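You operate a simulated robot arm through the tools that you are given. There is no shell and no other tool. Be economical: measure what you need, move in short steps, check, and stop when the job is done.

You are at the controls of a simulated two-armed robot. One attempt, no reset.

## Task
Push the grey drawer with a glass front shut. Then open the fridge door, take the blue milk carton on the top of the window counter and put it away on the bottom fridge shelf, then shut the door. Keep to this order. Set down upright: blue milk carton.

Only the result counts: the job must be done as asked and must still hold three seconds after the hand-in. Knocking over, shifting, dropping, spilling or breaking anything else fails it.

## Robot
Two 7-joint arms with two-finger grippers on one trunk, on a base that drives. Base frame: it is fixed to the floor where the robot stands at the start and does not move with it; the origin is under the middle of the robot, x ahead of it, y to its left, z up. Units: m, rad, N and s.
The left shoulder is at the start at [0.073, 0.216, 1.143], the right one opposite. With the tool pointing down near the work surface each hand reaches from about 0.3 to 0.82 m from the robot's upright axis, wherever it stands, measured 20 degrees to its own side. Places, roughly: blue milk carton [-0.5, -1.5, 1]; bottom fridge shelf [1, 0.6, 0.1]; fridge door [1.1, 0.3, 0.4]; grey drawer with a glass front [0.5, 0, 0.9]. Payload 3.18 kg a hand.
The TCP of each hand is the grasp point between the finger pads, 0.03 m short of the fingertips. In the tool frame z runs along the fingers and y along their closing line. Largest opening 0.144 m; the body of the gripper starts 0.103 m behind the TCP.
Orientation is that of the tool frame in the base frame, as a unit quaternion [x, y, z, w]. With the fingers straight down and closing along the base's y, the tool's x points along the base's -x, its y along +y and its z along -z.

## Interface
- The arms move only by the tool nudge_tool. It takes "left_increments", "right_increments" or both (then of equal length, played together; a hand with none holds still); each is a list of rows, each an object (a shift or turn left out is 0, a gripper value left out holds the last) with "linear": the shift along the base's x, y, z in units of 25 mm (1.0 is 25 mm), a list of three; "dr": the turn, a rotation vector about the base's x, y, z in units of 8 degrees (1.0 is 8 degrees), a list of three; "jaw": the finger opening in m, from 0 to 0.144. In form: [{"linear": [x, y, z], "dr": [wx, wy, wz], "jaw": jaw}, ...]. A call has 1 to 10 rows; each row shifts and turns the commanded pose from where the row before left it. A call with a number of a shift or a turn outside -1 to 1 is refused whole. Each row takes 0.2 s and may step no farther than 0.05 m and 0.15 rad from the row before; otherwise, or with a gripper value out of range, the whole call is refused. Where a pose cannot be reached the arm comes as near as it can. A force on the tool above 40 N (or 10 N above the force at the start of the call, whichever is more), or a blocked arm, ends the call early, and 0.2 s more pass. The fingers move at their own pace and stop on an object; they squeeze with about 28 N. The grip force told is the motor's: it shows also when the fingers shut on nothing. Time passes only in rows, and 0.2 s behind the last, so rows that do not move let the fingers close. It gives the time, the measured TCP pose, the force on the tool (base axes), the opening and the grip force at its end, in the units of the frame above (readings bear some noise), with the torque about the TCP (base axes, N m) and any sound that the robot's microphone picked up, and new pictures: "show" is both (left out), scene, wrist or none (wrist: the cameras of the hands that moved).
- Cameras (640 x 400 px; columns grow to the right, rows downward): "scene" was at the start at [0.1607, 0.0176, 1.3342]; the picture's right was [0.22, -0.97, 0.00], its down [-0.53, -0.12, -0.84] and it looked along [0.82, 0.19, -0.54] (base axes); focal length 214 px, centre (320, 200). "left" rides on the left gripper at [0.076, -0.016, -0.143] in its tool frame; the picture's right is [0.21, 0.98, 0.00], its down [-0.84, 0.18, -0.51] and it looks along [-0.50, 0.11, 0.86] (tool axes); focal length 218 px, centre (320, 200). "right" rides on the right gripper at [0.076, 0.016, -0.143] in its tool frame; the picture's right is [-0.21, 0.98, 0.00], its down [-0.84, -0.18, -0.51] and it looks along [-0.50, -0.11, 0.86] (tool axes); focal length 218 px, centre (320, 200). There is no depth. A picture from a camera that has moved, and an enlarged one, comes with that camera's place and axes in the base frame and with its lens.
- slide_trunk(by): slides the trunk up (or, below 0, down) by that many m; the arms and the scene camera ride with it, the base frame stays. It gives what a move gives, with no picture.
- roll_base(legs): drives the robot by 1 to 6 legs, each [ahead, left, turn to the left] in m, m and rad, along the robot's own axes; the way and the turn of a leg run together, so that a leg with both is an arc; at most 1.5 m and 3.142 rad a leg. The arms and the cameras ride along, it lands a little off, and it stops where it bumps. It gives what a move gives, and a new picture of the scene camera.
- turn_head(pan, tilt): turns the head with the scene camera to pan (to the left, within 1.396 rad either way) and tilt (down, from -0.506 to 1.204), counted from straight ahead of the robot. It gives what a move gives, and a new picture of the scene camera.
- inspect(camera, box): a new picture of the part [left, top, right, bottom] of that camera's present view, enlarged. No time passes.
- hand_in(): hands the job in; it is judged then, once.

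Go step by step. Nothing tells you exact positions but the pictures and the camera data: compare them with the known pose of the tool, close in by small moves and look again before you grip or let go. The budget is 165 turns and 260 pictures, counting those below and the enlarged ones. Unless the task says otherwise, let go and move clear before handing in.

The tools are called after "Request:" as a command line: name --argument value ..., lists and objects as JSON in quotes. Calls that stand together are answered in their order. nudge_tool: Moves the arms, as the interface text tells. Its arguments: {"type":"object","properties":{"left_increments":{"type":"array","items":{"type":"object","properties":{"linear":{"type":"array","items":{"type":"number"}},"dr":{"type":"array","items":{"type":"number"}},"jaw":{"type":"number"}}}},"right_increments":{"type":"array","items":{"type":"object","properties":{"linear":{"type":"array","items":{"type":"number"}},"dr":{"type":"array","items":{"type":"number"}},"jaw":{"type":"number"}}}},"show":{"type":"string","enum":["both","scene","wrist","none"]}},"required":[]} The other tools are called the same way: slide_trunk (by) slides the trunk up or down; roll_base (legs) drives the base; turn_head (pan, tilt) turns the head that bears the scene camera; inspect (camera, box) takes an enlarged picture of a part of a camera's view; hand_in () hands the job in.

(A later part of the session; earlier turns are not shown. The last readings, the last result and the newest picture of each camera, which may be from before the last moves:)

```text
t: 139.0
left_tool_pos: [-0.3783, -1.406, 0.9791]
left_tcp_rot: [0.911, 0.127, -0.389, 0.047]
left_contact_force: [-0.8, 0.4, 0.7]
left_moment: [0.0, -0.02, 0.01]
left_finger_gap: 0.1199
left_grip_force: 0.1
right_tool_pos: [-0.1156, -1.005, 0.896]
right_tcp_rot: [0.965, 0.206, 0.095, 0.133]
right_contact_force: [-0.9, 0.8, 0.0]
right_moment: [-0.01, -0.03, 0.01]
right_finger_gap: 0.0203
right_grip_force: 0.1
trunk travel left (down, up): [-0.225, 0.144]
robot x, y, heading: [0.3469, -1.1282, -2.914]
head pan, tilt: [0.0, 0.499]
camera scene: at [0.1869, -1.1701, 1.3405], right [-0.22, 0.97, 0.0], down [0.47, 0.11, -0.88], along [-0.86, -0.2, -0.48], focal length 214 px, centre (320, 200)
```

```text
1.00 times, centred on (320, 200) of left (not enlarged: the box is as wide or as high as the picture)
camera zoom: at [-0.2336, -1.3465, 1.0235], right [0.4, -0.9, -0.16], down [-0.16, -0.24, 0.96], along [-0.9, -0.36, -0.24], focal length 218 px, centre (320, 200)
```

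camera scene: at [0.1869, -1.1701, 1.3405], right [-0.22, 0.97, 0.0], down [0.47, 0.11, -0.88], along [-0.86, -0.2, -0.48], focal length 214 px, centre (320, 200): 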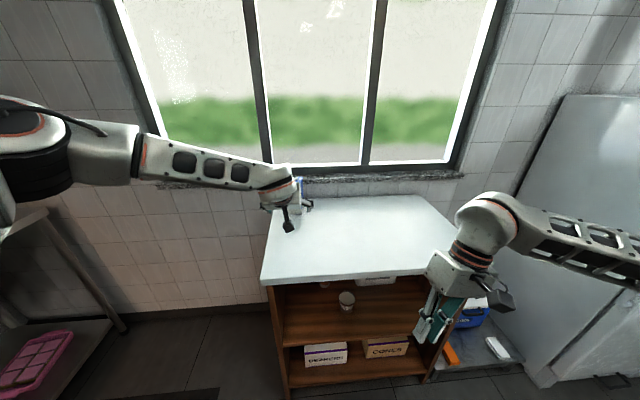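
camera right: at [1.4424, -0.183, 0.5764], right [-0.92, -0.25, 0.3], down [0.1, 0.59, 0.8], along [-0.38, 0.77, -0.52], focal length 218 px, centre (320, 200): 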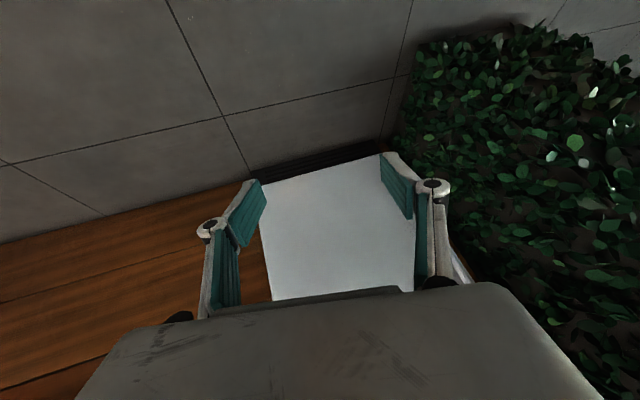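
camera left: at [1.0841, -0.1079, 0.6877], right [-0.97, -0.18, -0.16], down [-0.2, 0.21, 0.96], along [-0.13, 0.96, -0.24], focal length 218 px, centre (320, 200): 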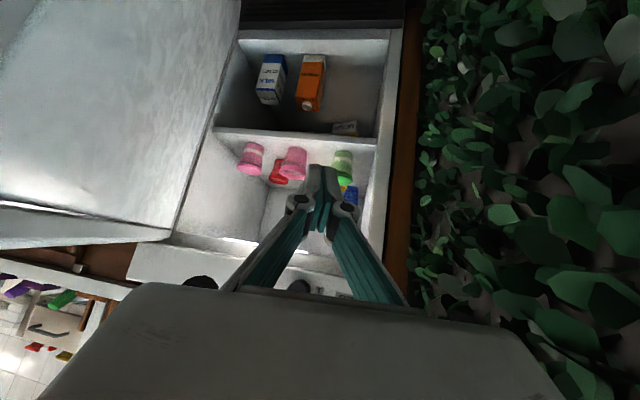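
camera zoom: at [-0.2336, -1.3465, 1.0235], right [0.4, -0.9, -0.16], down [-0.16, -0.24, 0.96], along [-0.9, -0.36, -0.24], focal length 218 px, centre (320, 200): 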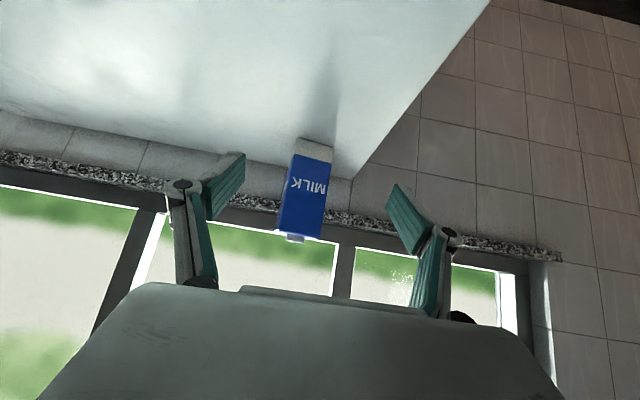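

The carton is straight ahead between the open fingers, roughly 15–22 cm away. I move 10 cm forward and look again.

Request:
nudge_tool --left_increments '[{"linear": [-0.96, -0.28, 0], "jaw": 0.11}, {"linear": [-0.96, -0.28, -0.2]}, {"linear": [-0.96, -0.28, -0.2]}, {"linear": [-0.96, -0.28, -0.2]}]'

```text
t: 140.0
left_tool_pos: [-0.4748, -1.4325, 0.9625]
left_tcp_rot: [0.912, 0.127, -0.388, 0.046]
left_contact_force: [-1.1, -0.7, -0.4]
left_moment: [-0.02, -0.02, 0.0]
left_finger_gap: 0.11
left_grip_force: 0.1
right_tool_pos: [-0.1161, -1.0058, 0.8963]
right_tcp_rot: [0.965, 0.206, 0.095, 0.132]
right_contact_force: [-0.3, 0.5, 0.0]
right_moment: [-0.04, -0.03, 0.01]
right_finger_gap: 0.0198
right_grip_force: 0.0
trunk travel left (down, up): [-0.225, 0.144]
robot x, y, heading: [0.3554, -1.1293, -2.915]
head pan, tilt: [0.0, 0.499]
camera scene: at [0.1869, -1.1699, 1.3404], right [-0.22, 0.97, 0.0], down [0.47, 0.11, -0.88], along [-0.86, -0.2, -0.48], focal length 214 px, centre (320, 200)
camera left: at [-0.3298, -1.375, 1.0077], right [0.4, -0.9, -0.16], down [-0.16, -0.24, 0.96], along [-0.9, -0.36, -0.24], focal length 218 px, centre (320, 200)
```

scene: 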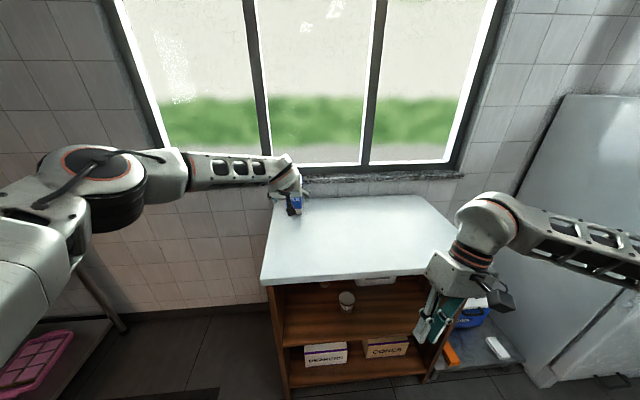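
left: 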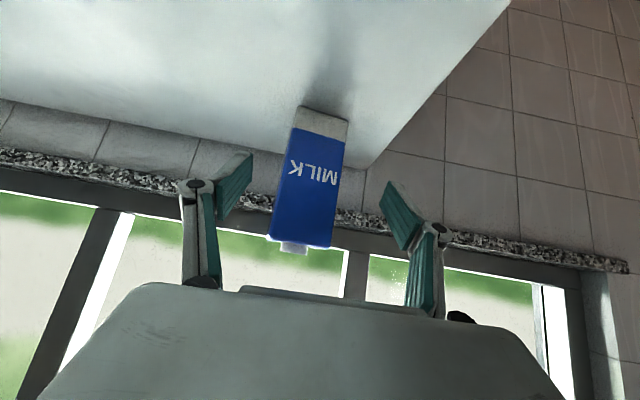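

The carton's front face is about 8 cm ahead of the grasp point, centre near [-0.577, -1.457], z 0.845–1.0. I move in so the pads reach its middle.

Request:
nudge_tool --left_increments '[{"linear": [-0.9, -0.22, -0.2]}, {"linear": [-0.9, -0.22, -0.2]}, {"linear": [-0.9, -0.22, -0.2]}, {"linear": [-0.9, -0.22, -0.1]}]'

Request:
inspect --camera "scene" --box '[240, 140, 360, 240]'

```text
t: 141.0
left_tool_pos: [-0.5314, -1.4449, 0.9536]
left_tcp_rot: [0.911, 0.126, -0.39, 0.047]
left_contact_force: [-0.2, 0.7, -0.7]
left_moment: [-0.04, -0.02, 0.02]
left_finger_gap: 0.11
left_grip_force: 0.1
left hand out of reach, approached as far as the arm can: row 3, 4
right_tool_pos: [-0.1164, -1.0049, 0.8964]
right_tcp_rot: [0.965, 0.206, 0.095, 0.132]
right_contact_force: [0.1, -0.3, -0.1]
right_moment: [-0.03, -0.05, -0.01]
right_finger_gap: 0.0199
right_grip_force: 0.1
trunk travel left (down, up): [-0.225, 0.144]
robot x, y, heading: [0.3556, -1.1295, -2.912]
head pan, tilt: [0.0, 0.499]
camera scene: at [0.1874, -1.1695, 1.3406], right [-0.22, 0.97, 0.0], down [0.47, 0.11, -0.88], along [-0.86, -0.2, -0.48], focal length 214 px, centre (320, 200)
camera left: at [-0.3841, -1.387, 0.9973], right [0.4, -0.9, -0.16], down [-0.16, -0.24, 0.96], along [-0.9, -0.36, -0.24], focal length 218 px, centre (320, 200)
```

scene: 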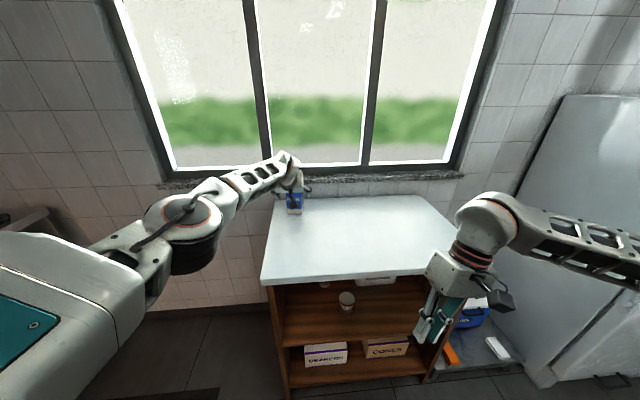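
left: 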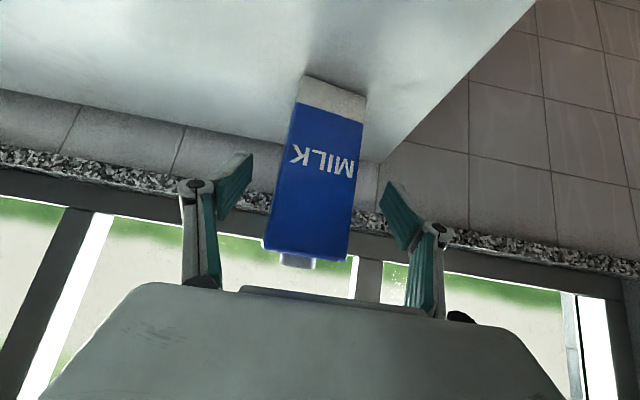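

```text
4.00 times, centred on (300, 190) of scene
camera zoom: at [0.1874, -1.1695, 1.3406], right [-0.22, 0.97, 0.0], down [0.47, 0.11, -0.88], along [-0.86, -0.2, -0.48], focal length 858 px, centre (400, 240)
```

zoom: 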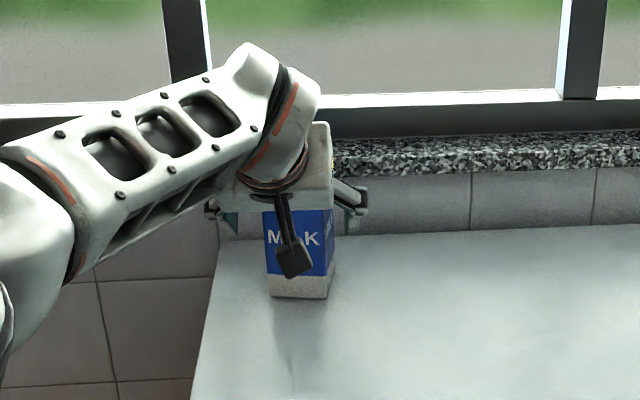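

The arm is at full stretch with about 3.5 cm to go; I roll the base forward that far.

Request:
roll_base --legs '[[0.037, 0, 0]]'

Request:
inspect --camera "left" --box '[0, 0, 640, 400]'

```text
t: 141.9
left_tool_pos: [-0.5665, -1.453, 0.9528]
left_tcp_rot: [0.911, 0.126, -0.389, 0.046]
left_contact_force: [-0.2, -0.5, -0.5]
left_moment: [0.01, 0.03, -0.02]
left_finger_gap: 0.1099
left_grip_force: 0.1
right_tool_pos: [-0.1531, -1.0142, 0.8966]
right_tcp_rot: [0.965, 0.206, 0.096, 0.132]
right_contact_force: [-0.8, 0.7, -0.2]
right_moment: [0.03, -0.03, 0.0]
right_finger_gap: 0.0198
right_grip_force: 0.1
trunk travel left (down, up): [-0.225, 0.144]
robot x, y, heading: [0.3192, -1.14, -2.914]
head pan, tilt: [0.0, 0.499]
camera scene: at [0.1501, -1.1784, 1.3403], right [-0.22, 0.97, 0.0], down [0.47, 0.11, -0.88], along [-0.86, -0.2, -0.48], focal length 214 px, centre (320, 200)
```

scene: 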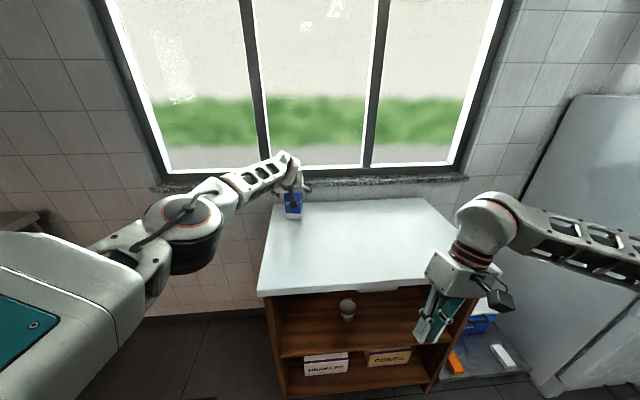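

```text
1.00 times, centred on (320, 200) of left (not enlarged: the box is as wide or as high as the picture)
camera zoom: at [-0.4211, -1.3957, 0.9962], right [0.4, -0.9, -0.16], down [-0.16, -0.24, 0.96], along [-0.9, -0.36, -0.24], focal length 218 px, centre (320, 200)
```

zoom: 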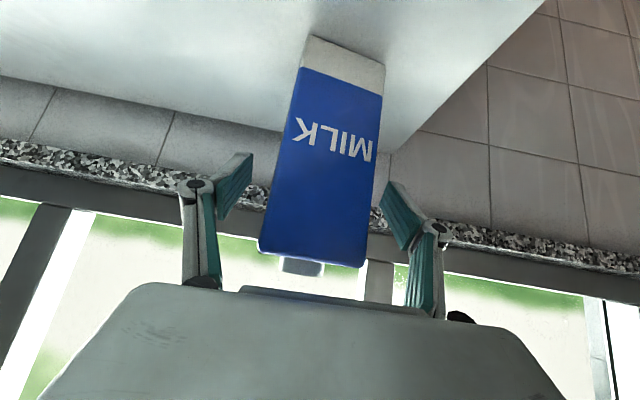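

The pads now flank the carton's middle. I close the fingers.

Request:
nudge_tool --left_increments '[{"jaw": 0.08}, {"jaw": 0.065}, {"jaw": 0.05}, {"jaw": 0.04}, {"jaw": 0.03}, {}]'

```text
t: 143.3
left_tool_pos: [-0.5651, -1.4538, 0.9541]
left_tcp_rot: [0.911, 0.127, -0.39, 0.048]
left_contact_force: [-2.5, -0.2, 2.9]
left_moment: [-0.18, 0.09, -0.11]
left_finger_gap: 0.0641
left_grip_force: 28.5
right_tool_pos: [-0.1516, -1.0142, 0.8963]
right_tcp_rot: [0.965, 0.205, 0.094, 0.132]
right_contact_force: [0.0, 0.4, -0.5]
right_moment: [-0.01, -0.01, 0.01]
right_finger_gap: 0.0202
right_grip_force: 0.0
trunk travel left (down, up): [-0.225, 0.144]
robot x, y, heading: [0.3196, -1.1389, -2.913]
head pan, tilt: [0.0, 0.499]
camera scene: at [0.1518, -1.178, 1.3406], right [-0.22, 0.97, 0.0], down [0.47, 0.11, -0.88], along [-0.86, -0.2, -0.48], focal length 214 px, centre (320, 200)
camera left: at [-0.42, -1.3955, 0.9978], right [0.4, -0.9, -0.16], down [-0.16, -0.24, 0.96], along [-0.9, -0.36, -0.24], focal length 218 px, centre (320, 200)
```

scene: 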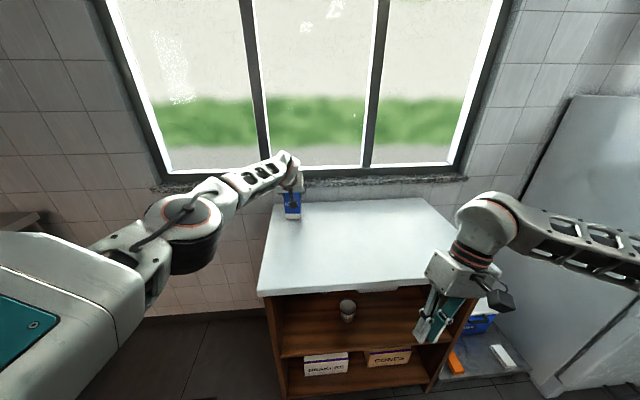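
left: 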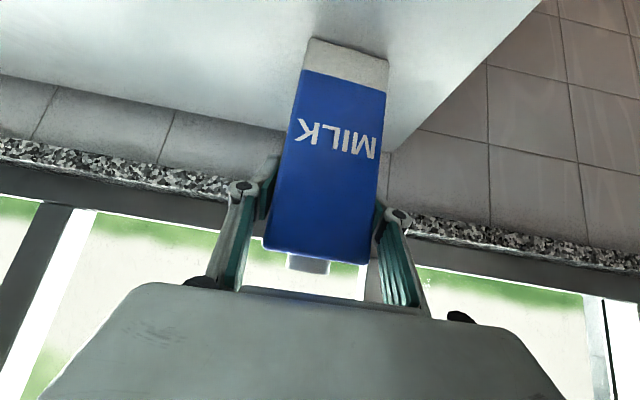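

Held with a 64 mm gap. I lift it straight up.

Request:
nudge_tool --left_increments '[{"linear": [0, 0, 0.5]}, {"linear": [0, 0, 0.8]}, {"linear": [0, 0, 0.8]}, {"linear": [0, 0, 0.8]}, {"linear": [0.3, 0, 0.6]}]'

Request:
inspect --camera "scene" --box '[240, 120, 360, 240]'

```text
t: 144.5
left_tool_pos: [-0.5577, -1.4531, 1.0412]
left_tcp_rot: [0.911, 0.126, -0.39, 0.046]
left_contact_force: [1.4, -0.1, -3.9]
left_moment: [0.0, 0.02, -0.02]
left_finger_gap: 0.0639
left_grip_force: 28.5
right_tool_pos: [-0.1526, -1.0148, 0.896]
right_tcp_rot: [0.965, 0.206, 0.095, 0.131]
right_contact_force: [1.3, -0.2, 0.0]
right_moment: [0.01, 0.03, 0.0]
right_finger_gap: 0.02
right_grip_force: 0.0
trunk travel left (down, up): [-0.225, 0.144]
robot x, y, heading: [0.3181, -1.1402, -2.92]
head pan, tilt: [0.0, 0.499]
camera scene: at [0.1519, -1.1786, 1.3406], right [-0.22, 0.97, 0.0], down [0.47, 0.11, -0.88], along [-0.86, -0.2, -0.48], focal length 214 px, centre (320, 200)
camera left: at [-0.412, -1.3962, 1.0847], right [0.4, -0.9, -0.16], down [-0.16, -0.24, 0.96], along [-0.9, -0.36, -0.24], focal length 218 px, centre (320, 200)
```

scene: 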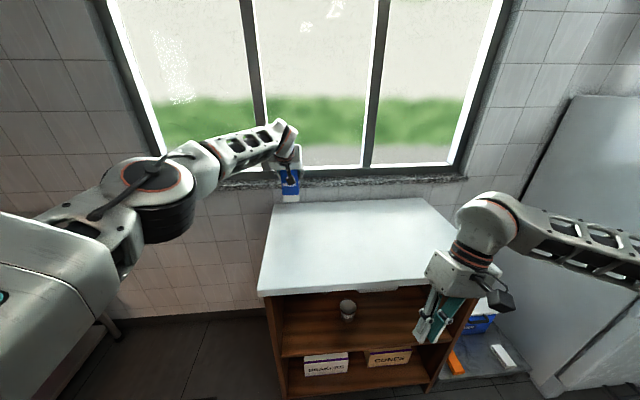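
left: 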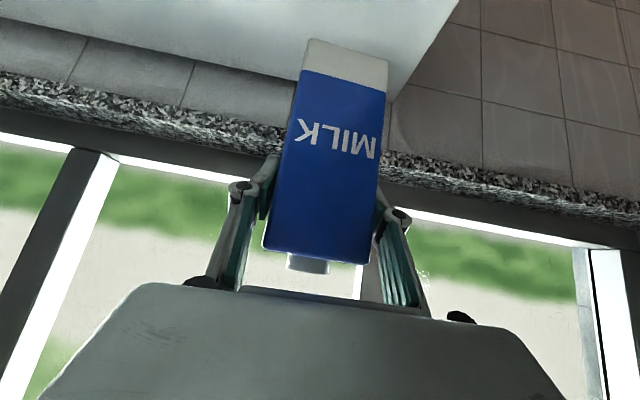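

```text
3.33 times, centred on (300, 180) of scene
camera zoom: at [0.1519, -1.1786, 1.3406], right [-0.22, 0.97, 0.0], down [0.47, 0.11, -0.88], along [-0.86, -0.2, -0.48], focal length 715 px, centre (387, 267)
```

zoom: 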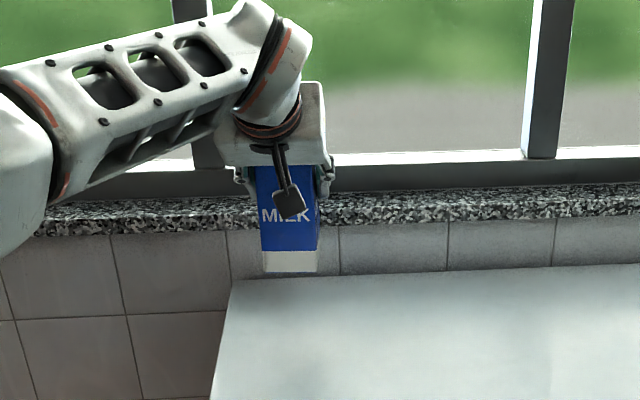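

The carton is upright in hand, its bottom about 10 cm below the grasp point. I back away from the counter, move along the aisle and turn to the fridge.

Request:
roll_base --legs '[[-0.5, 0, 0], [-0.63, 0.35, 0], [0, 0, -1.54]]'

Request:
turn_head --pan -0.1 --tilt 0.7

```text
t: 154.7
left_tool_pos: [1.1455, -0.3601, 1.0391]
left_tcp_rot: [0.745, -0.54, -0.313, -0.236]
left_contact_force: [0.0, -0.4, -3.8]
left_moment: [-0.01, -0.01, 0.02]
left_finger_gap: 0.0634
left_grip_force: 28.1
right_tool_pos: [1.6016, -0.7478, 0.8963]
right_tcp_rot: [0.838, -0.521, -0.022, 0.162]
right_contact_force: [0.7, -0.5, -0.5]
right_moment: [-0.02, -0.01, -0.02]
right_finger_gap: 0.02
right_grip_force: 0.1
trunk travel left (down, up): [-0.225, 0.144]
robot x, y, heading: [1.4951, -1.2257, 1.835]
head pan, tilt: [0.0, 0.499]
camera scene: at [1.4486, -1.0625, 1.3405], right [0.97, 0.26, 0.0], down [0.12, -0.46, -0.88], along [-0.23, 0.85, -0.48], focal length 214 px, centre (320, 200)
```

scene: 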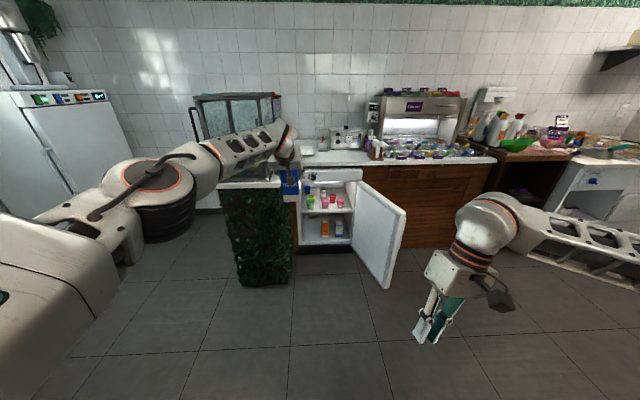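

```text
t: 155.4
left_tool_pos: [1.1468, -0.3595, 1.0394]
left_tcp_rot: [0.744, -0.541, -0.313, -0.237]
left_contact_force: [0.1, 0.2, -3.6]
left_moment: [0.0, -0.02, 0.0]
left_finger_gap: 0.0632
left_grip_force: 28.2
right_tool_pos: [1.6007, -0.7476, 0.8959]
right_tcp_rot: [0.838, -0.521, -0.023, 0.16]
right_contact_force: [0.1, -0.3, -0.1]
right_moment: [-0.02, -0.02, 0.02]
right_finger_gap: 0.02
right_grip_force: 0.0
trunk travel left (down, up): [-0.225, 0.144]
robot x, y, heading: [1.497, -1.2219, 1.832]
head pan, tilt: [-0.099, 0.7]
camera scene: at [1.4582, -1.0666, 1.3228], right [0.99, 0.16, 0.0], down [0.11, -0.64, -0.77], along [-0.13, 0.75, -0.64], focal length 214 px, centre (320, 200)
```

scene: 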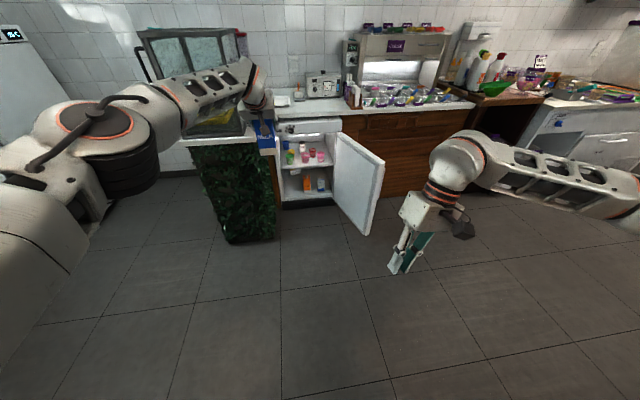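

From here both shelves are visible; I zoom in on the bottom shelf.

Request:
inspect --camera "scene" --box '[250, 110, 390, 240]'

```text
3.08 times, centred on (320, 175) of scene
camera zoom: at [1.4582, -1.0666, 1.3228], right [0.99, 0.16, 0.0], down [0.11, -0.64, -0.77], along [-0.13, 0.75, -0.64], focal length 660 px, centre (320, 277)
```

zoom: 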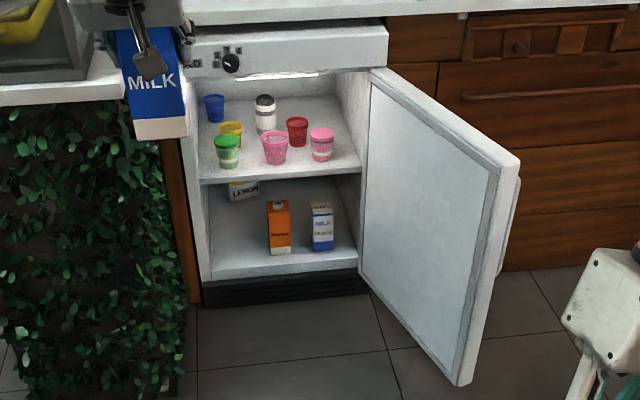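

Bottom shelf: lemon back-left, orange in the middle, another milk at right; the left front spot (about u=1.04) is free, shelf floor near z 0.17, upper shelf edge near 0.47. I raise the right hand out of the way, then lower the trunk.

Request:
nudge_tool --right_increments '[{"linear": [0.1, -0.1, 1], "jaw": 0}, {"linear": [0.1, -0.1, 1]}, {"linear": [0, 0, 1]}, {"linear": [0, 0, 1]}, {"linear": [0, 0, 1]}, {"linear": [0, 0, 1]}, {"linear": [0, 0, 1]}, {"linear": [0, 0, 1]}, {"linear": [0, 0, 1]}, {"linear": [0, 0, 1]}]' --show "none"

Request:
slide_trunk --by -0.2

Request:
nudge_tool --left_increments '[{"linear": [0, 0, -1]}, {"linear": [0, 0, -1]}, {"linear": [0, 0, -1]}, {"linear": [0, 0, -1]}, {"linear": [0, 0, -1]}, {"linear": [0, 0, -1]}, {"linear": [0, 0, -1]}, {"linear": [0, 0, -1]}]'

```text
t: 157.6
left_tool_pos: [1.1455, -0.359, 1.0395]
left_tcp_rot: [0.744, -0.541, -0.312, -0.237]
left_contact_force: [-0.1, 0.5, -2.9]
left_moment: [0.0, -0.01, -0.02]
left_finger_gap: 0.0633
left_grip_force: 28.2
right_tool_pos: [1.6056, -0.7538, 1.1454]
right_tcp_rot: [0.838, -0.521, -0.023, 0.16]
right_contact_force: [0.1, 0.2, 0.5]
right_moment: [-0.02, 0.0, 0.01]
right_finger_gap: 0.0
right_grip_force: 27.8
trunk travel left (down, up): [-0.225, 0.144]
robot x, y, heading: [1.4942, -1.2218, 1.833]
head pan, tilt: [-0.099, 0.7]
```

```text
t: 159.8
left_tool_pos: [1.1461, -0.3604, 0.8437]
left_tcp_rot: [0.743, -0.54, -0.314, -0.238]
left_contact_force: [0.4, -0.2, -3.5]
left_moment: [-0.04, -0.01, -0.02]
left_finger_gap: 0.0636
left_grip_force: 27.9
right_tool_pos: [1.6067, -0.7549, 0.9469]
right_tcp_rot: [0.838, -0.521, -0.025, 0.16]
right_contact_force: [-0.5, -0.6, 0.4]
right_moment: [0.07, -0.01, -0.02]
right_finger_gap: 0.0
right_grip_force: 28.3
trunk travel left (down, up): [-0.025, 0.344]
robot x, y, heading: [1.4969, -1.2221, 1.836]
head pan, tilt: [-0.099, 0.7]
```

```text
t: 161.6
left_tool_pos: [1.1461, -0.358, 0.6386]
left_tcp_rot: [0.745, -0.54, -0.313, -0.236]
left_contact_force: [0.0, -0.1, -4.0]
left_moment: [0.01, 0.03, -0.02]
left_finger_gap: 0.0635
left_grip_force: 28.1
right_tool_pos: [1.6053, -0.752, 0.9453]
right_tcp_rot: [0.838, -0.521, -0.022, 0.161]
right_contact_force: [-0.2, -0.4, 0.8]
right_moment: [-0.02, 0.0, 0.0]
right_finger_gap: 0.0
right_grip_force: 28.1
trunk travel left (down, up): [-0.025, 0.344]
robot x, y, heading: [1.4928, -1.2236, 1.831]
head pan, tilt: [-0.099, 0.7]
camera scene: at [1.407, -0.8774, 1.0808], right [0.99, 0.16, 0.0], down [0.11, -0.64, -0.76], along [-0.13, 0.75, -0.64], focal length 214 px, centre (320, 200)
camera left: at [1.2078, -0.5012, 0.6827], right [-0.89, -0.44, -0.16], down [-0.25, 0.15, 0.96], along [-0.39, 0.89, -0.24], focal length 218 px, centre (320, 200)
```

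scene: 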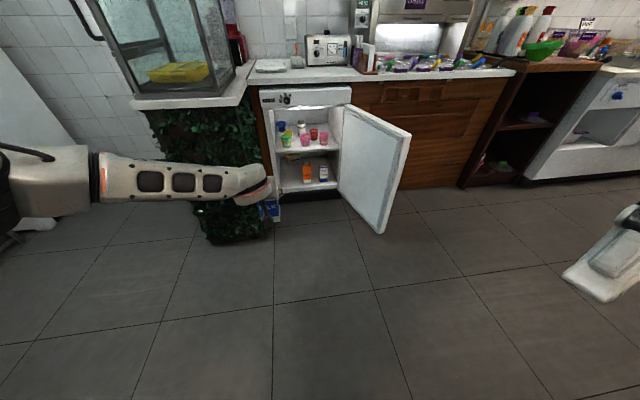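
left: 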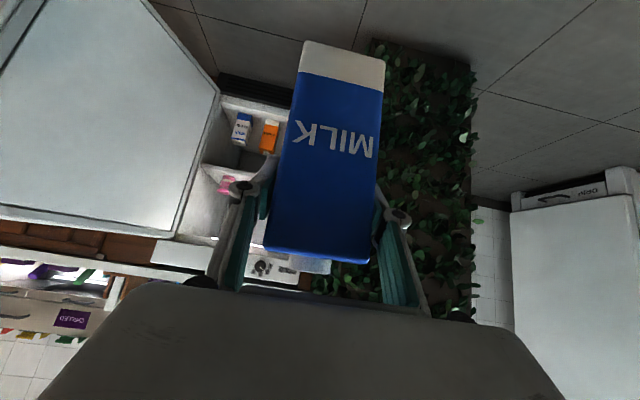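

It goes down smoothly. I continue lowering out here, clear of the fridge.

Request:
nudge_tool --left_increments '[{"linear": [0, 0, -1]}, {"linear": [0, 0, -1]}, {"linear": [0, 0, -1]}, {"linear": [0, 0, -1]}, {"linear": [0, 0, -1]}, {"linear": [0, 0, -1]}, {"linear": [0, 0, -1]}, {"linear": [0, 0, -1]}, {"linear": [0, 0, -1]}, {"linear": [0, 0, -1]}]' --show "none"

Request:
nudge_tool --left_increments '[{"linear": [0, 0, -0.9]}, {"linear": [0, 0, -0.9]}, {"linear": [0, 0, -0.9]}]'

```text
t: 163.8
left_tool_pos: [1.1462, -0.36, 0.3879]
left_tcp_rot: [0.744, -0.542, -0.312, -0.237]
left_contact_force: [0.6, 0.5, -4.1]
left_moment: [-0.01, 0.02, 0.0]
left_finger_gap: 0.0635
left_grip_force: 27.9
right_tool_pos: [1.6062, -0.7531, 0.9446]
right_tcp_rot: [0.838, -0.521, -0.024, 0.162]
right_contact_force: [0.0, -0.2, -0.1]
right_moment: [-0.01, 0.0, 0.01]
right_finger_gap: 0.0
right_grip_force: 28.1
trunk travel left (down, up): [-0.025, 0.344]
robot x, y, heading: [1.4952, -1.2221, 1.839]
head pan, tilt: [-0.099, 0.7]
```

```text
t: 164.6
left_tool_pos: [1.1363, -0.3696, 0.3456]
left_tcp_rot: [0.744, -0.541, -0.313, -0.236]
left_contact_force: [1.3, 0.7, -3.4]
left_moment: [0.0, 0.01, 0.02]
left_finger_gap: 0.0634
left_grip_force: 28.1
left hand out of reach, approached as far as the arm can: row 2, 3
right_tool_pos: [1.6063, -0.7528, 0.9451]
right_tcp_rot: [0.838, -0.521, -0.023, 0.161]
right_contact_force: [0.0, 0.8, -0.1]
right_moment: [-0.06, 0.04, -0.01]
right_finger_gap: 0.0
right_grip_force: 28.4
trunk travel left (down, up): [-0.025, 0.344]
robot x, y, heading: [1.4933, -1.2233, 1.835]
head pan, tilt: [-0.099, 0.7]
camera scene: at [1.4076, -0.8777, 1.0811], right [0.99, 0.16, 0.0], down [0.11, -0.64, -0.76], along [-0.13, 0.75, -0.64], focal length 214 px, centre (320, 200)
camera left: at [1.1983, -0.5116, 0.3894], right [-0.89, -0.43, -0.16], down [-0.25, 0.15, 0.96], along [-0.39, 0.89, -0.24], focal length 218 px, centre (320, 200)
```

scene: 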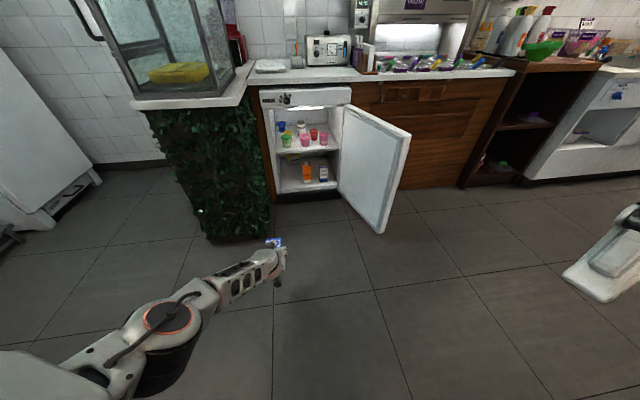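
left: 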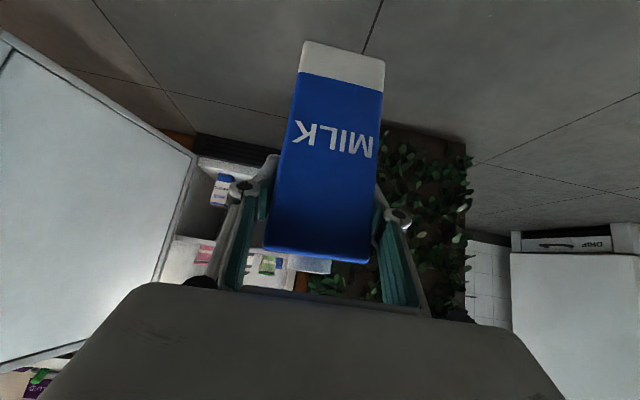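

At the reach limit, so I draw the hand back a little and bring it to about z 0.30.

Request:
nudge_tool --left_increments '[{"linear": [0.25, -0.9, 0]}, {"linear": [0.25, -0.9, 0]}, {"linear": [0.25, -0.9, -0.3]}, {"linear": [0.25, -0.9, -0.5]}, {"linear": [0.25, -0.9, -0.6]}, {"linear": [0, -0.2, -0.4]}]' --show "none"

```text
t: 166.0
left_tool_pos: [1.1799, -0.4478, 0.2957]
left_tcp_rot: [0.746, -0.541, -0.312, -0.233]
left_contact_force: [0.0, -1.0, -3.9]
left_moment: [-0.03, -0.03, 0.0]
left_finger_gap: 0.0636
left_grip_force: 27.9
left hand out of reach, approached as far as the arm can: row 4, 5, 6
right_tool_pos: [1.6061, -0.7528, 0.9456]
right_tcp_rot: [0.838, -0.521, -0.023, 0.161]
right_contact_force: [0.4, -0.9, -0.7]
right_moment: [0.02, 0.02, 0.01]
right_finger_gap: 0.0001
right_grip_force: 28.2
trunk travel left (down, up): [-0.025, 0.344]
robot x, y, heading: [1.4985, -1.2206, 1.839]
head pan, tilt: [-0.099, 0.7]
```

The carton is at z≈0.30, lined up with the left part of the shelf. I drive ahead 0.6 m and check.

Request:
roll_base --legs '[[0.58, -0.02, 0]]'

Request:
inspect --camera "left" --box '[0, 0, 640, 400]'

```text
t: 169.2
left_tool_pos: [1.047, 0.1148, 0.2959]
left_tcp_rot: [0.746, -0.54, -0.312, -0.232]
left_contact_force: [0.2, 0.0, -3.7]
left_moment: [0.02, 0.0, -0.01]
left_finger_gap: 0.0635
left_grip_force: 27.9
right_tool_pos: [1.4742, -0.1901, 0.9462]
right_tcp_rot: [0.838, -0.52, -0.023, 0.16]
right_contact_force: [-0.6, -0.3, -0.4]
right_moment: [-0.04, 0.0, 0.0]
right_finger_gap: 0.0001
right_grip_force: 27.6
trunk travel left (down, up): [-0.025, 0.344]
robot x, y, heading: [1.3679, -0.6606, 1.834]
head pan, tilt: [-0.099, 0.7]
camera scene: at [1.2756, -0.3153, 1.081], right [0.99, 0.16, 0.0], down [0.11, -0.64, -0.76], along [-0.13, 0.75, -0.64], focal length 214 px, centre (320, 200)
```

scene: 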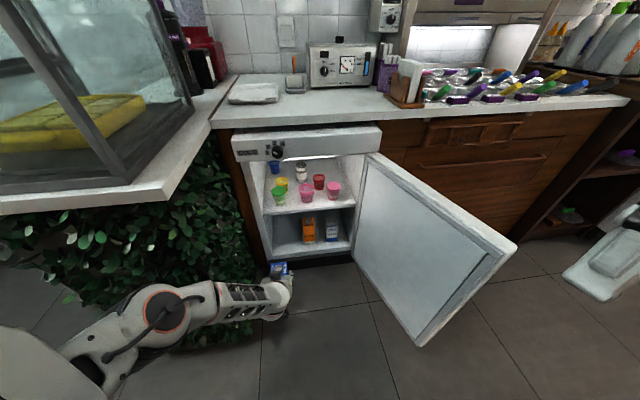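

```text
1.00 times, centred on (320, 200) of left (not enlarged: the box is as wide or as high as the picture)
camera zoom: at [1.1093, -0.0279, 0.3412], right [-0.88, -0.44, -0.16], down [-0.25, 0.15, 0.96], along [-0.39, 0.89, -0.25], focal length 218 px, centre (320, 200)
```

zoom: 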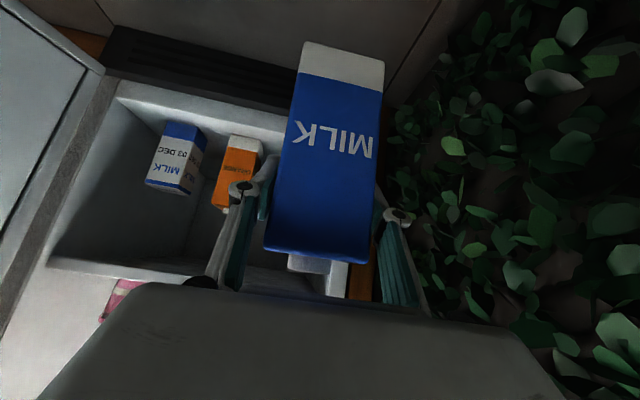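

The left elbow would hit the hedge if I drove straight in. I shift the base right and reach back left with the hand yawed, to bring the elbow clear.

Request:
roll_base --legs '[[0, -0.16, 0]]'

Request:
nudge_tool --left_increments '[{"linear": [-0.9, -0.22, 0], "dr": [0, 0, 0.4]}, {"linear": [-0.9, -0.22, 0], "dr": [0, 0, 0.4]}, {"linear": [-0.9, -0.22, 0], "dr": [0, 0, 0.4]}, {"linear": [-0.9, -0.22, 0], "dr": [0, 0, 0.4]}, {"linear": [-0.9, -0.22, 0], "dr": [0, 0, 0.4]}, {"linear": [-0.9, -0.22, 0], "dr": [0, 0, 0.4]}, {"linear": [-0.6, -0.15, 0], "dr": [0, 0, 0.4]}]'

```text
t: 171.3
left_tool_pos: [1.2006, 0.1551, 0.297]
left_tcp_rot: [0.745, -0.54, -0.313, -0.233]
left_contact_force: [-0.3, -0.2, -3.5]
left_moment: [-0.01, 0.0, 0.05]
left_finger_gap: 0.0638
left_grip_force: 28.2
right_tool_pos: [1.6295, -0.1485, 0.9462]
right_tcp_rot: [0.838, -0.52, -0.023, 0.161]
right_contact_force: [-0.1, 0.4, -1.0]
right_moment: [-0.02, 0.02, 0.01]
right_finger_gap: 0.0
right_grip_force: 27.6
trunk travel left (down, up): [-0.025, 0.344]
robot x, y, heading: [1.5182, -0.6172, 1.837]
head pan, tilt: [-0.099, 0.7]
camera scene: at [1.4301, -0.2736, 1.0811], right [0.99, 0.16, 0.0], down [0.11, -0.64, -0.76], along [-0.13, 0.75, -0.64], focal length 214 px, centre (320, 200)
```

scene: 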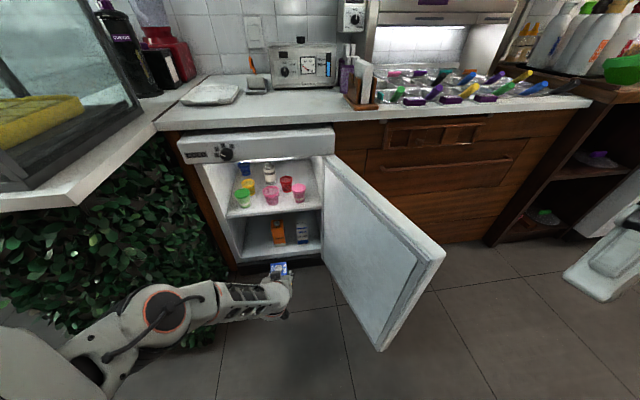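

```text
t: 172.9
left_tool_pos: [1.0506, 0.1181, 0.2955]
left_tcp_rot: [0.837, -0.384, -0.352, -0.167]
left_contact_force: [-0.3, 0.1, -2.6]
left_moment: [0.0, 0.01, 0.02]
left_finger_gap: 0.0635
left_grip_force: 27.8
right_tool_pos: [1.6297, -0.1493, 0.9458]
right_tcp_rot: [0.839, -0.52, -0.023, 0.16]
right_contact_force: [-0.1, 0.3, 0.5]
right_moment: [0.0, 0.01, 0.01]
right_finger_gap: 0.0002
right_grip_force: 27.4
trunk travel left (down, up): [-0.025, 0.344]
robot x, y, heading: [1.5182, -0.6195, 1.836]
head pan, tilt: [-0.099, 0.7]
camera scene: at [1.4299, -0.2737, 1.0811], right [0.99, 0.16, 0.0], down [0.11, -0.64, -0.76], along [-0.13, 0.75, -0.64], focal length 214 px, centre (320, 200)
camera left: at [1.163, 0.0117, 0.3407], right [-0.65, -0.74, -0.16], down [-0.29, 0.05, 0.96], along [-0.7, 0.67, -0.24], focal length 218 px, centre (320, 200)
```

scene: 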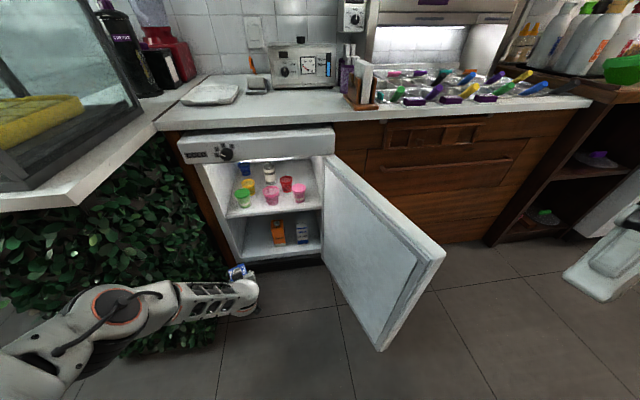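
left: 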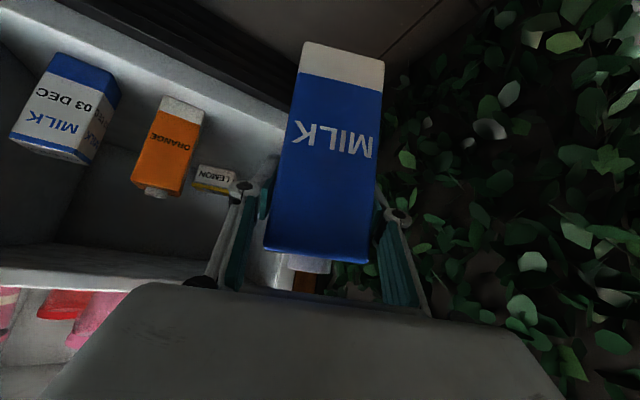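

The elbow is nearly clear but still close to the hedge. I shift the base another 12 cm right and the hand left again.

Request:
roll_base --legs '[[0, -0.13, 0]]'

Request:
nudge_tool --left_increments '[{"linear": [-0.9, -0.3, 0]}, {"linear": [-0.9, -0.3, 0]}, {"linear": [-0.9, -0.3, 0]}, {"linear": [-0.9, -0.3, 0]}, {"linear": [-0.9, -0.3, 0]}, {"linear": [-0.4, -0.1, 0]}]'

```text
t: 174.7
left_tool_pos: [1.1752, 0.1519, 0.2963]
left_tcp_rot: [0.837, -0.385, -0.352, -0.167]
left_contact_force: [0.0, 0.7, -3.2]
left_moment: [-0.04, 0.01, 0.03]
left_finger_gap: 0.0636
left_grip_force: 28.4
right_tool_pos: [1.7546, -0.1141, 0.9456]
right_tcp_rot: [0.839, -0.52, -0.023, 0.161]
right_contact_force: [0.4, 0.2, 0.6]
right_moment: [0.01, 0.01, 0.03]
right_finger_gap: 0.0
right_grip_force: 28.2
trunk travel left (down, up): [-0.025, 0.344]
robot x, y, heading: [1.6447, -0.5848, 1.836]
head pan, tilt: [-0.099, 0.7]
camera scene: at [1.5548, -0.2398, 1.0811], right [0.99, 0.17, 0.0], down [0.11, -0.64, -0.76], along [-0.13, 0.75, -0.64], focal length 214 px, centre (320, 200)
```

scene: 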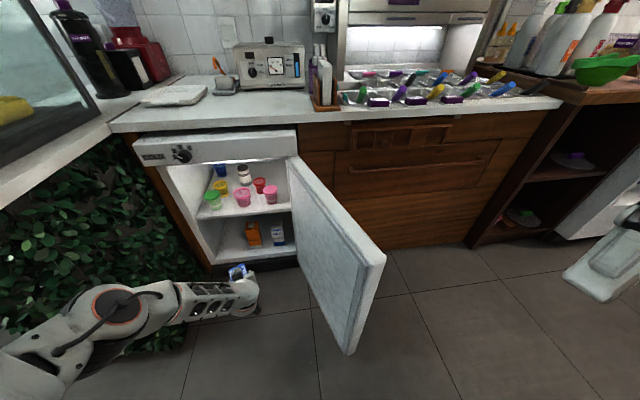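

```text
t: 176.1
left_tool_pos: [1.0529, 0.1218, 0.2938]
left_tcp_rot: [0.838, -0.384, -0.351, -0.165]
left_contact_force: [1.2, 0.4, -2.5]
left_moment: [0.0, 0.01, 0.02]
left_finger_gap: 0.0637
left_grip_force: 27.9
left hand out of reach, approached as far as the arm can: row 5
right_tool_pos: [1.7537, -0.1149, 0.9467]
right_tcp_rot: [0.839, -0.52, -0.022, 0.16]
right_contact_force: [0.1, 0.7, -0.7]
right_moment: [0.0, 0.0, 0.01]
right_finger_gap: 0.0002
right_grip_force: 27.7
trunk travel left (down, up): [-0.025, 0.344]
robot x, y, heading: [1.6489, -0.5853, 1.837]
head pan, tilt: [-0.099, 0.7]
camera scene: at [1.5546, -0.2399, 1.0812], right [0.99, 0.17, 0.0], down [0.11, -0.64, -0.76], along [-0.13, 0.75, -0.64], focal length 214 px, centre (320, 200)
camera left: at [1.1651, 0.0151, 0.3393], right [-0.65, -0.75, -0.16], down [-0.29, 0.05, 0.96], along [-0.71, 0.66, -0.25], focal length 218 px, centre (320, 200)
```

scene: 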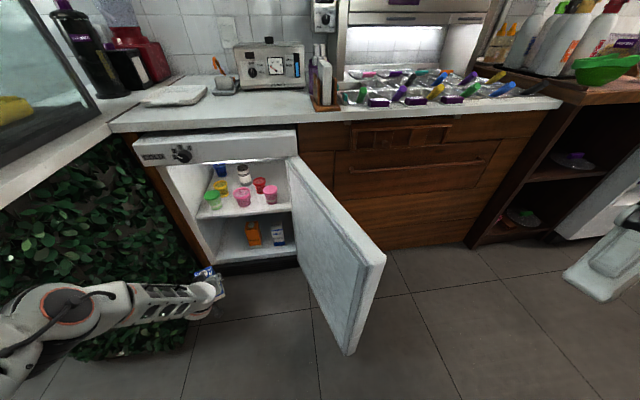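
left: 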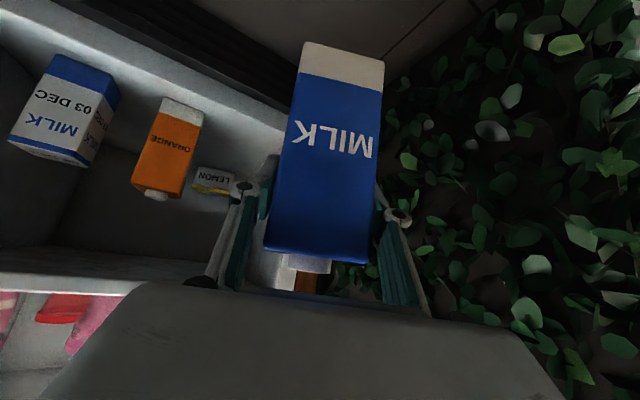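

The left elbow still won't clear the hedge, while the right arm's elbow would have free space. I'll set the carton down on the free strip of counter above the fridge and re-grasp it with the right hand: first back out and raise.

Request:
roll_base --legs '[[-0.35, 0, 0]]'

Request:
slide_trunk --by 0.2

Request:
nudge_tool --left_increments '[{"linear": [0.5, 0, 1], "dr": [0, 0, -0.4]}, {"linear": [0.5, 0, 1], "dr": [0, 0, -0.4]}, {"linear": [0.5, 0, 1], "dr": [0, 0, -0.4]}, {"linear": [0.5, 0, 1], "dr": [0, 0, -0.4]}, {"linear": [0.5, 0, 1], "dr": [0, 0, -0.4]}, {"linear": [0, 0, 1], "dr": [0, 0, -0.4]}, {"linear": [0, 0, 1], "dr": [0, 0, -0.4]}, {"linear": [0, 0, 1], "dr": [0, 0, -0.3]}, {"linear": [0, 0, 1]}, {"linear": [0, 0, 1]}]' --show "none"

Request:
nudge_tool --left_increments '[{"linear": [0, 0, 1]}, {"linear": [0, 0, 1]}, {"linear": [0, 0, 1]}, {"linear": [0, 0, 1]}, {"linear": [0, 0, 1]}, {"linear": [0, 0, 1]}, {"linear": [0, 0, 1]}, {"linear": [0, 0, 1]}, {"linear": [0, 0, 1]}, {"linear": [0, 0, 1]}]' --show "scene"

```text
t: 178.4
left_tool_pos: [1.1432, -0.2202, 0.293]
left_tcp_rot: [0.838, -0.383, -0.351, -0.164]
left_contact_force: [0.5, 0.5, -3.0]
left_moment: [0.01, 0.03, 0.0]
left_finger_gap: 0.0634
left_grip_force: 27.8
right_tool_pos: [1.8451, -0.4554, 0.946]
right_tcp_rot: [0.839, -0.519, -0.022, 0.161]
right_contact_force: [0.0, -0.3, -0.1]
right_moment: [0.0, -0.02, -0.02]
right_finger_gap: 0.0
right_grip_force: 27.8
trunk travel left (down, up): [-0.025, 0.344]
robot x, y, heading: [1.7357, -0.9227, 1.84]
head pan, tilt: [-0.099, 0.7]
camera scene: at [1.6467, -0.5805, 1.0813], right [0.99, 0.17, 0.0], down [0.11, -0.63, -0.76], along [-0.13, 0.75, -0.64], focal length 214 px, centre (320, 200)
```

scene: 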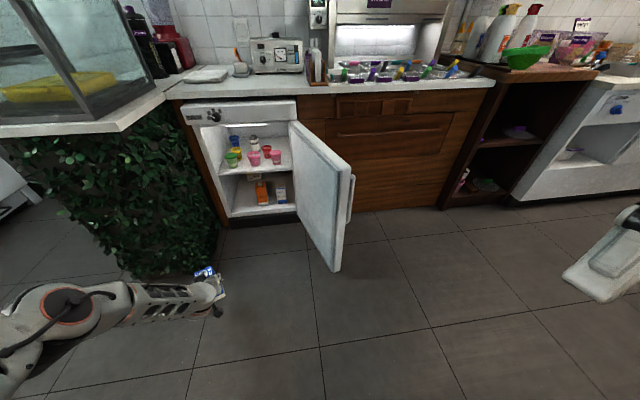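

```text
t: 180.5
left_tool_pos: [1.112, -0.1038, 0.8294]
left_tcp_rot: [0.769, -0.314, -0.465, -0.307]
left_contact_force: [-0.3, 0.4, -3.5]
left_moment: [-0.02, 0.0, 0.01]
left_finger_gap: 0.0633
left_grip_force: 27.6
right_tool_pos: [1.8442, -0.4535, 1.1446]
right_tcp_rot: [0.84, -0.518, -0.022, 0.161]
right_contact_force: [-0.1, -0.4, 0.3]
right_moment: [-0.05, 0.04, 0.02]
right_finger_gap: 0.0
right_grip_force: 28.3
trunk travel left (down, up): [-0.225, 0.144]
robot x, y, heading: [1.7385, -0.9249, 1.84]
head pan, tilt: [-0.099, 0.7]
```

```text
t: 182.7
left_tool_pos: [1.1739, -0.1047, 1.0844]
left_tcp_rot: [0.683, -0.471, -0.389, -0.4]
left_contact_force: [0.2, 0.0, -2.9]
left_moment: [-0.08, 0.0, 0.01]
left_finger_gap: 0.0637
left_grip_force: 27.7
right_tool_pos: [1.8447, -0.4547, 1.1459]
right_tcp_rot: [0.84, -0.518, -0.023, 0.161]
right_contact_force: [0.2, -0.3, 0.3]
right_moment: [0.01, 0.0, 0.01]
right_finger_gap: 0.0001
right_grip_force: 27.5
trunk travel left (down, up): [-0.225, 0.144]
robot x, y, heading: [1.7379, -0.9246, 1.842]
head pan, tilt: [-0.099, 0.7]
```

```text
t: 184.9
left_tool_pos: [1.1747, -0.1046, 1.315]
left_tcp_rot: [0.683, -0.47, -0.391, -0.401]
left_contact_force: [-0.3, 0.1, -3.8]
left_moment: [-0.07, 0.0, -0.03]
left_finger_gap: 0.0635
left_grip_force: 27.4
left hand out of reach, approached as far as the arm can: row 10
right_tool_pos: [1.8448, -0.4544, 1.1463]
right_tcp_rot: [0.84, -0.519, -0.022, 0.16]
right_contact_force: [0.1, -0.4, 0.7]
right_moment: [-0.04, -0.01, 0.0]
right_finger_gap: 0.0
right_grip_force: 28.4
trunk travel left (down, up): [-0.225, 0.144]
robot x, y, heading: [1.7374, -0.9251, 1.841]
head pan, tilt: [-0.099, 0.7]
camera scene: at [1.6981, -0.7687, 1.3227], right [0.99, 0.17, 0.0], down [0.11, -0.64, -0.76], along [-0.13, 0.75, -0.64], focal length 214 px, centre (320, 200)
```

scene: 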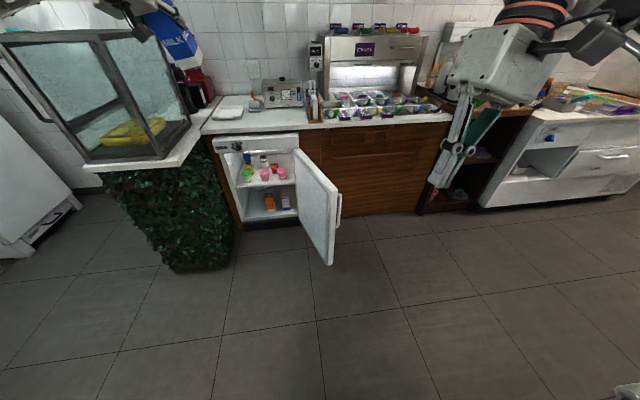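

Raising the trunk straightened the left arm and tipped the carton a bit; it's still gripped. I rotate it back upright while lowering to about z 1.07.

Request:
nudge_tool --left_increments '[{"linear": [0.1, -0.3, -0.95], "dr": [-0.29, 0.04, 0.02]}, {"linear": [0.1, -0.3, -0.95], "dr": [-0.29, 0.04, 0.02]}, {"linear": [0.1, -0.3, -0.95], "dr": [-0.29, 0.04, 0.02]}, {"linear": [0.1, -0.3, -0.95], "dr": [-0.29, 0.04, 0.02]}, {"linear": [0.1, -0.3, -0.95], "dr": [-0.29, 0.04, 0.02]}, {"linear": [0.1, -0.3, -0.95], "dr": [-0.29, 0.04, 0.02]}, {"linear": [0.1, -0.3, -0.95], "dr": [-0.29, 0.04, 0.02]}, {"linear": [0.1, -0.3, -0.95], "dr": [-0.29, 0.04, 0.02]}, {"linear": [0.1, -0.3, -0.95], "dr": [-0.29, 0.04, 0.02]}, {"linear": [0.1, -0.3, -0.95], "dr": [-0.29, 0.04, 0.02]}]'

```text
t: 187.1
left_tool_pos: [1.1982, -0.1792, 1.0755]
left_tcp_rot: [0.745, -0.542, -0.31, -0.236]
left_contact_force: [0.4, -0.3, -3.0]
left_moment: [0.0, -0.01, 0.02]
left_finger_gap: 0.0634
left_grip_force: 27.6
right_tool_pos: [1.8455, -0.4544, 1.1453]
right_tcp_rot: [0.839, -0.519, -0.023, 0.161]
right_contact_force: [0.8, -0.1, 0.3]
right_moment: [-0.02, 0.01, -0.03]
right_finger_gap: 0.0
right_grip_force: 28.3
trunk travel left (down, up): [-0.225, 0.144]
robot x, y, heading: [1.7374, -0.9258, 1.842]
head pan, tilt: [-0.099, 0.7]
camera scene: at [1.6984, -0.7685, 1.3227], right [0.99, 0.17, 0.0], down [0.11, -0.64, -0.76], along [-0.13, 0.75, -0.64], focal length 214 px, centre (320, 200)
camera left: at [1.26, -0.321, 1.1216], right [-0.89, -0.43, -0.16], down [-0.25, 0.15, 0.96], along [-0.39, 0.89, -0.25], focal length 218 px, centre (320, 200)
```

scene: 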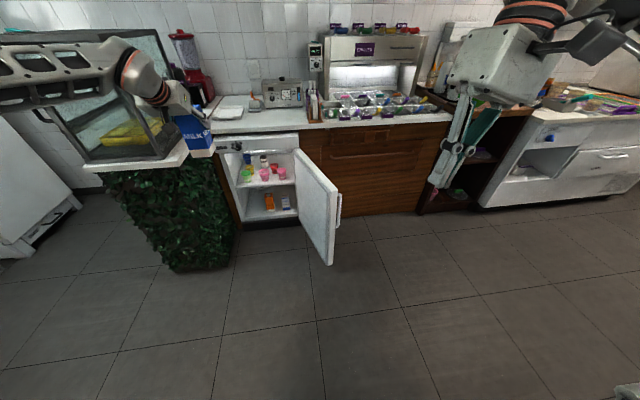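
left: 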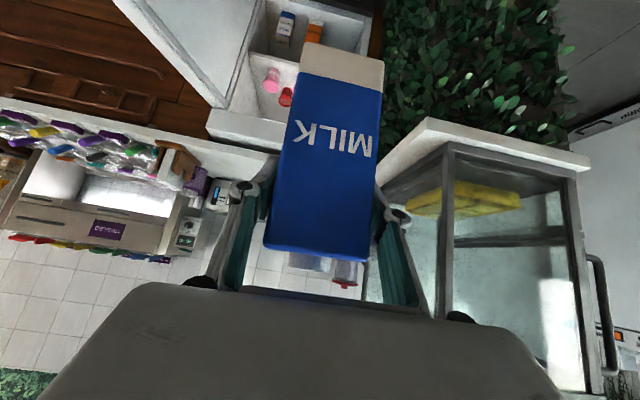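

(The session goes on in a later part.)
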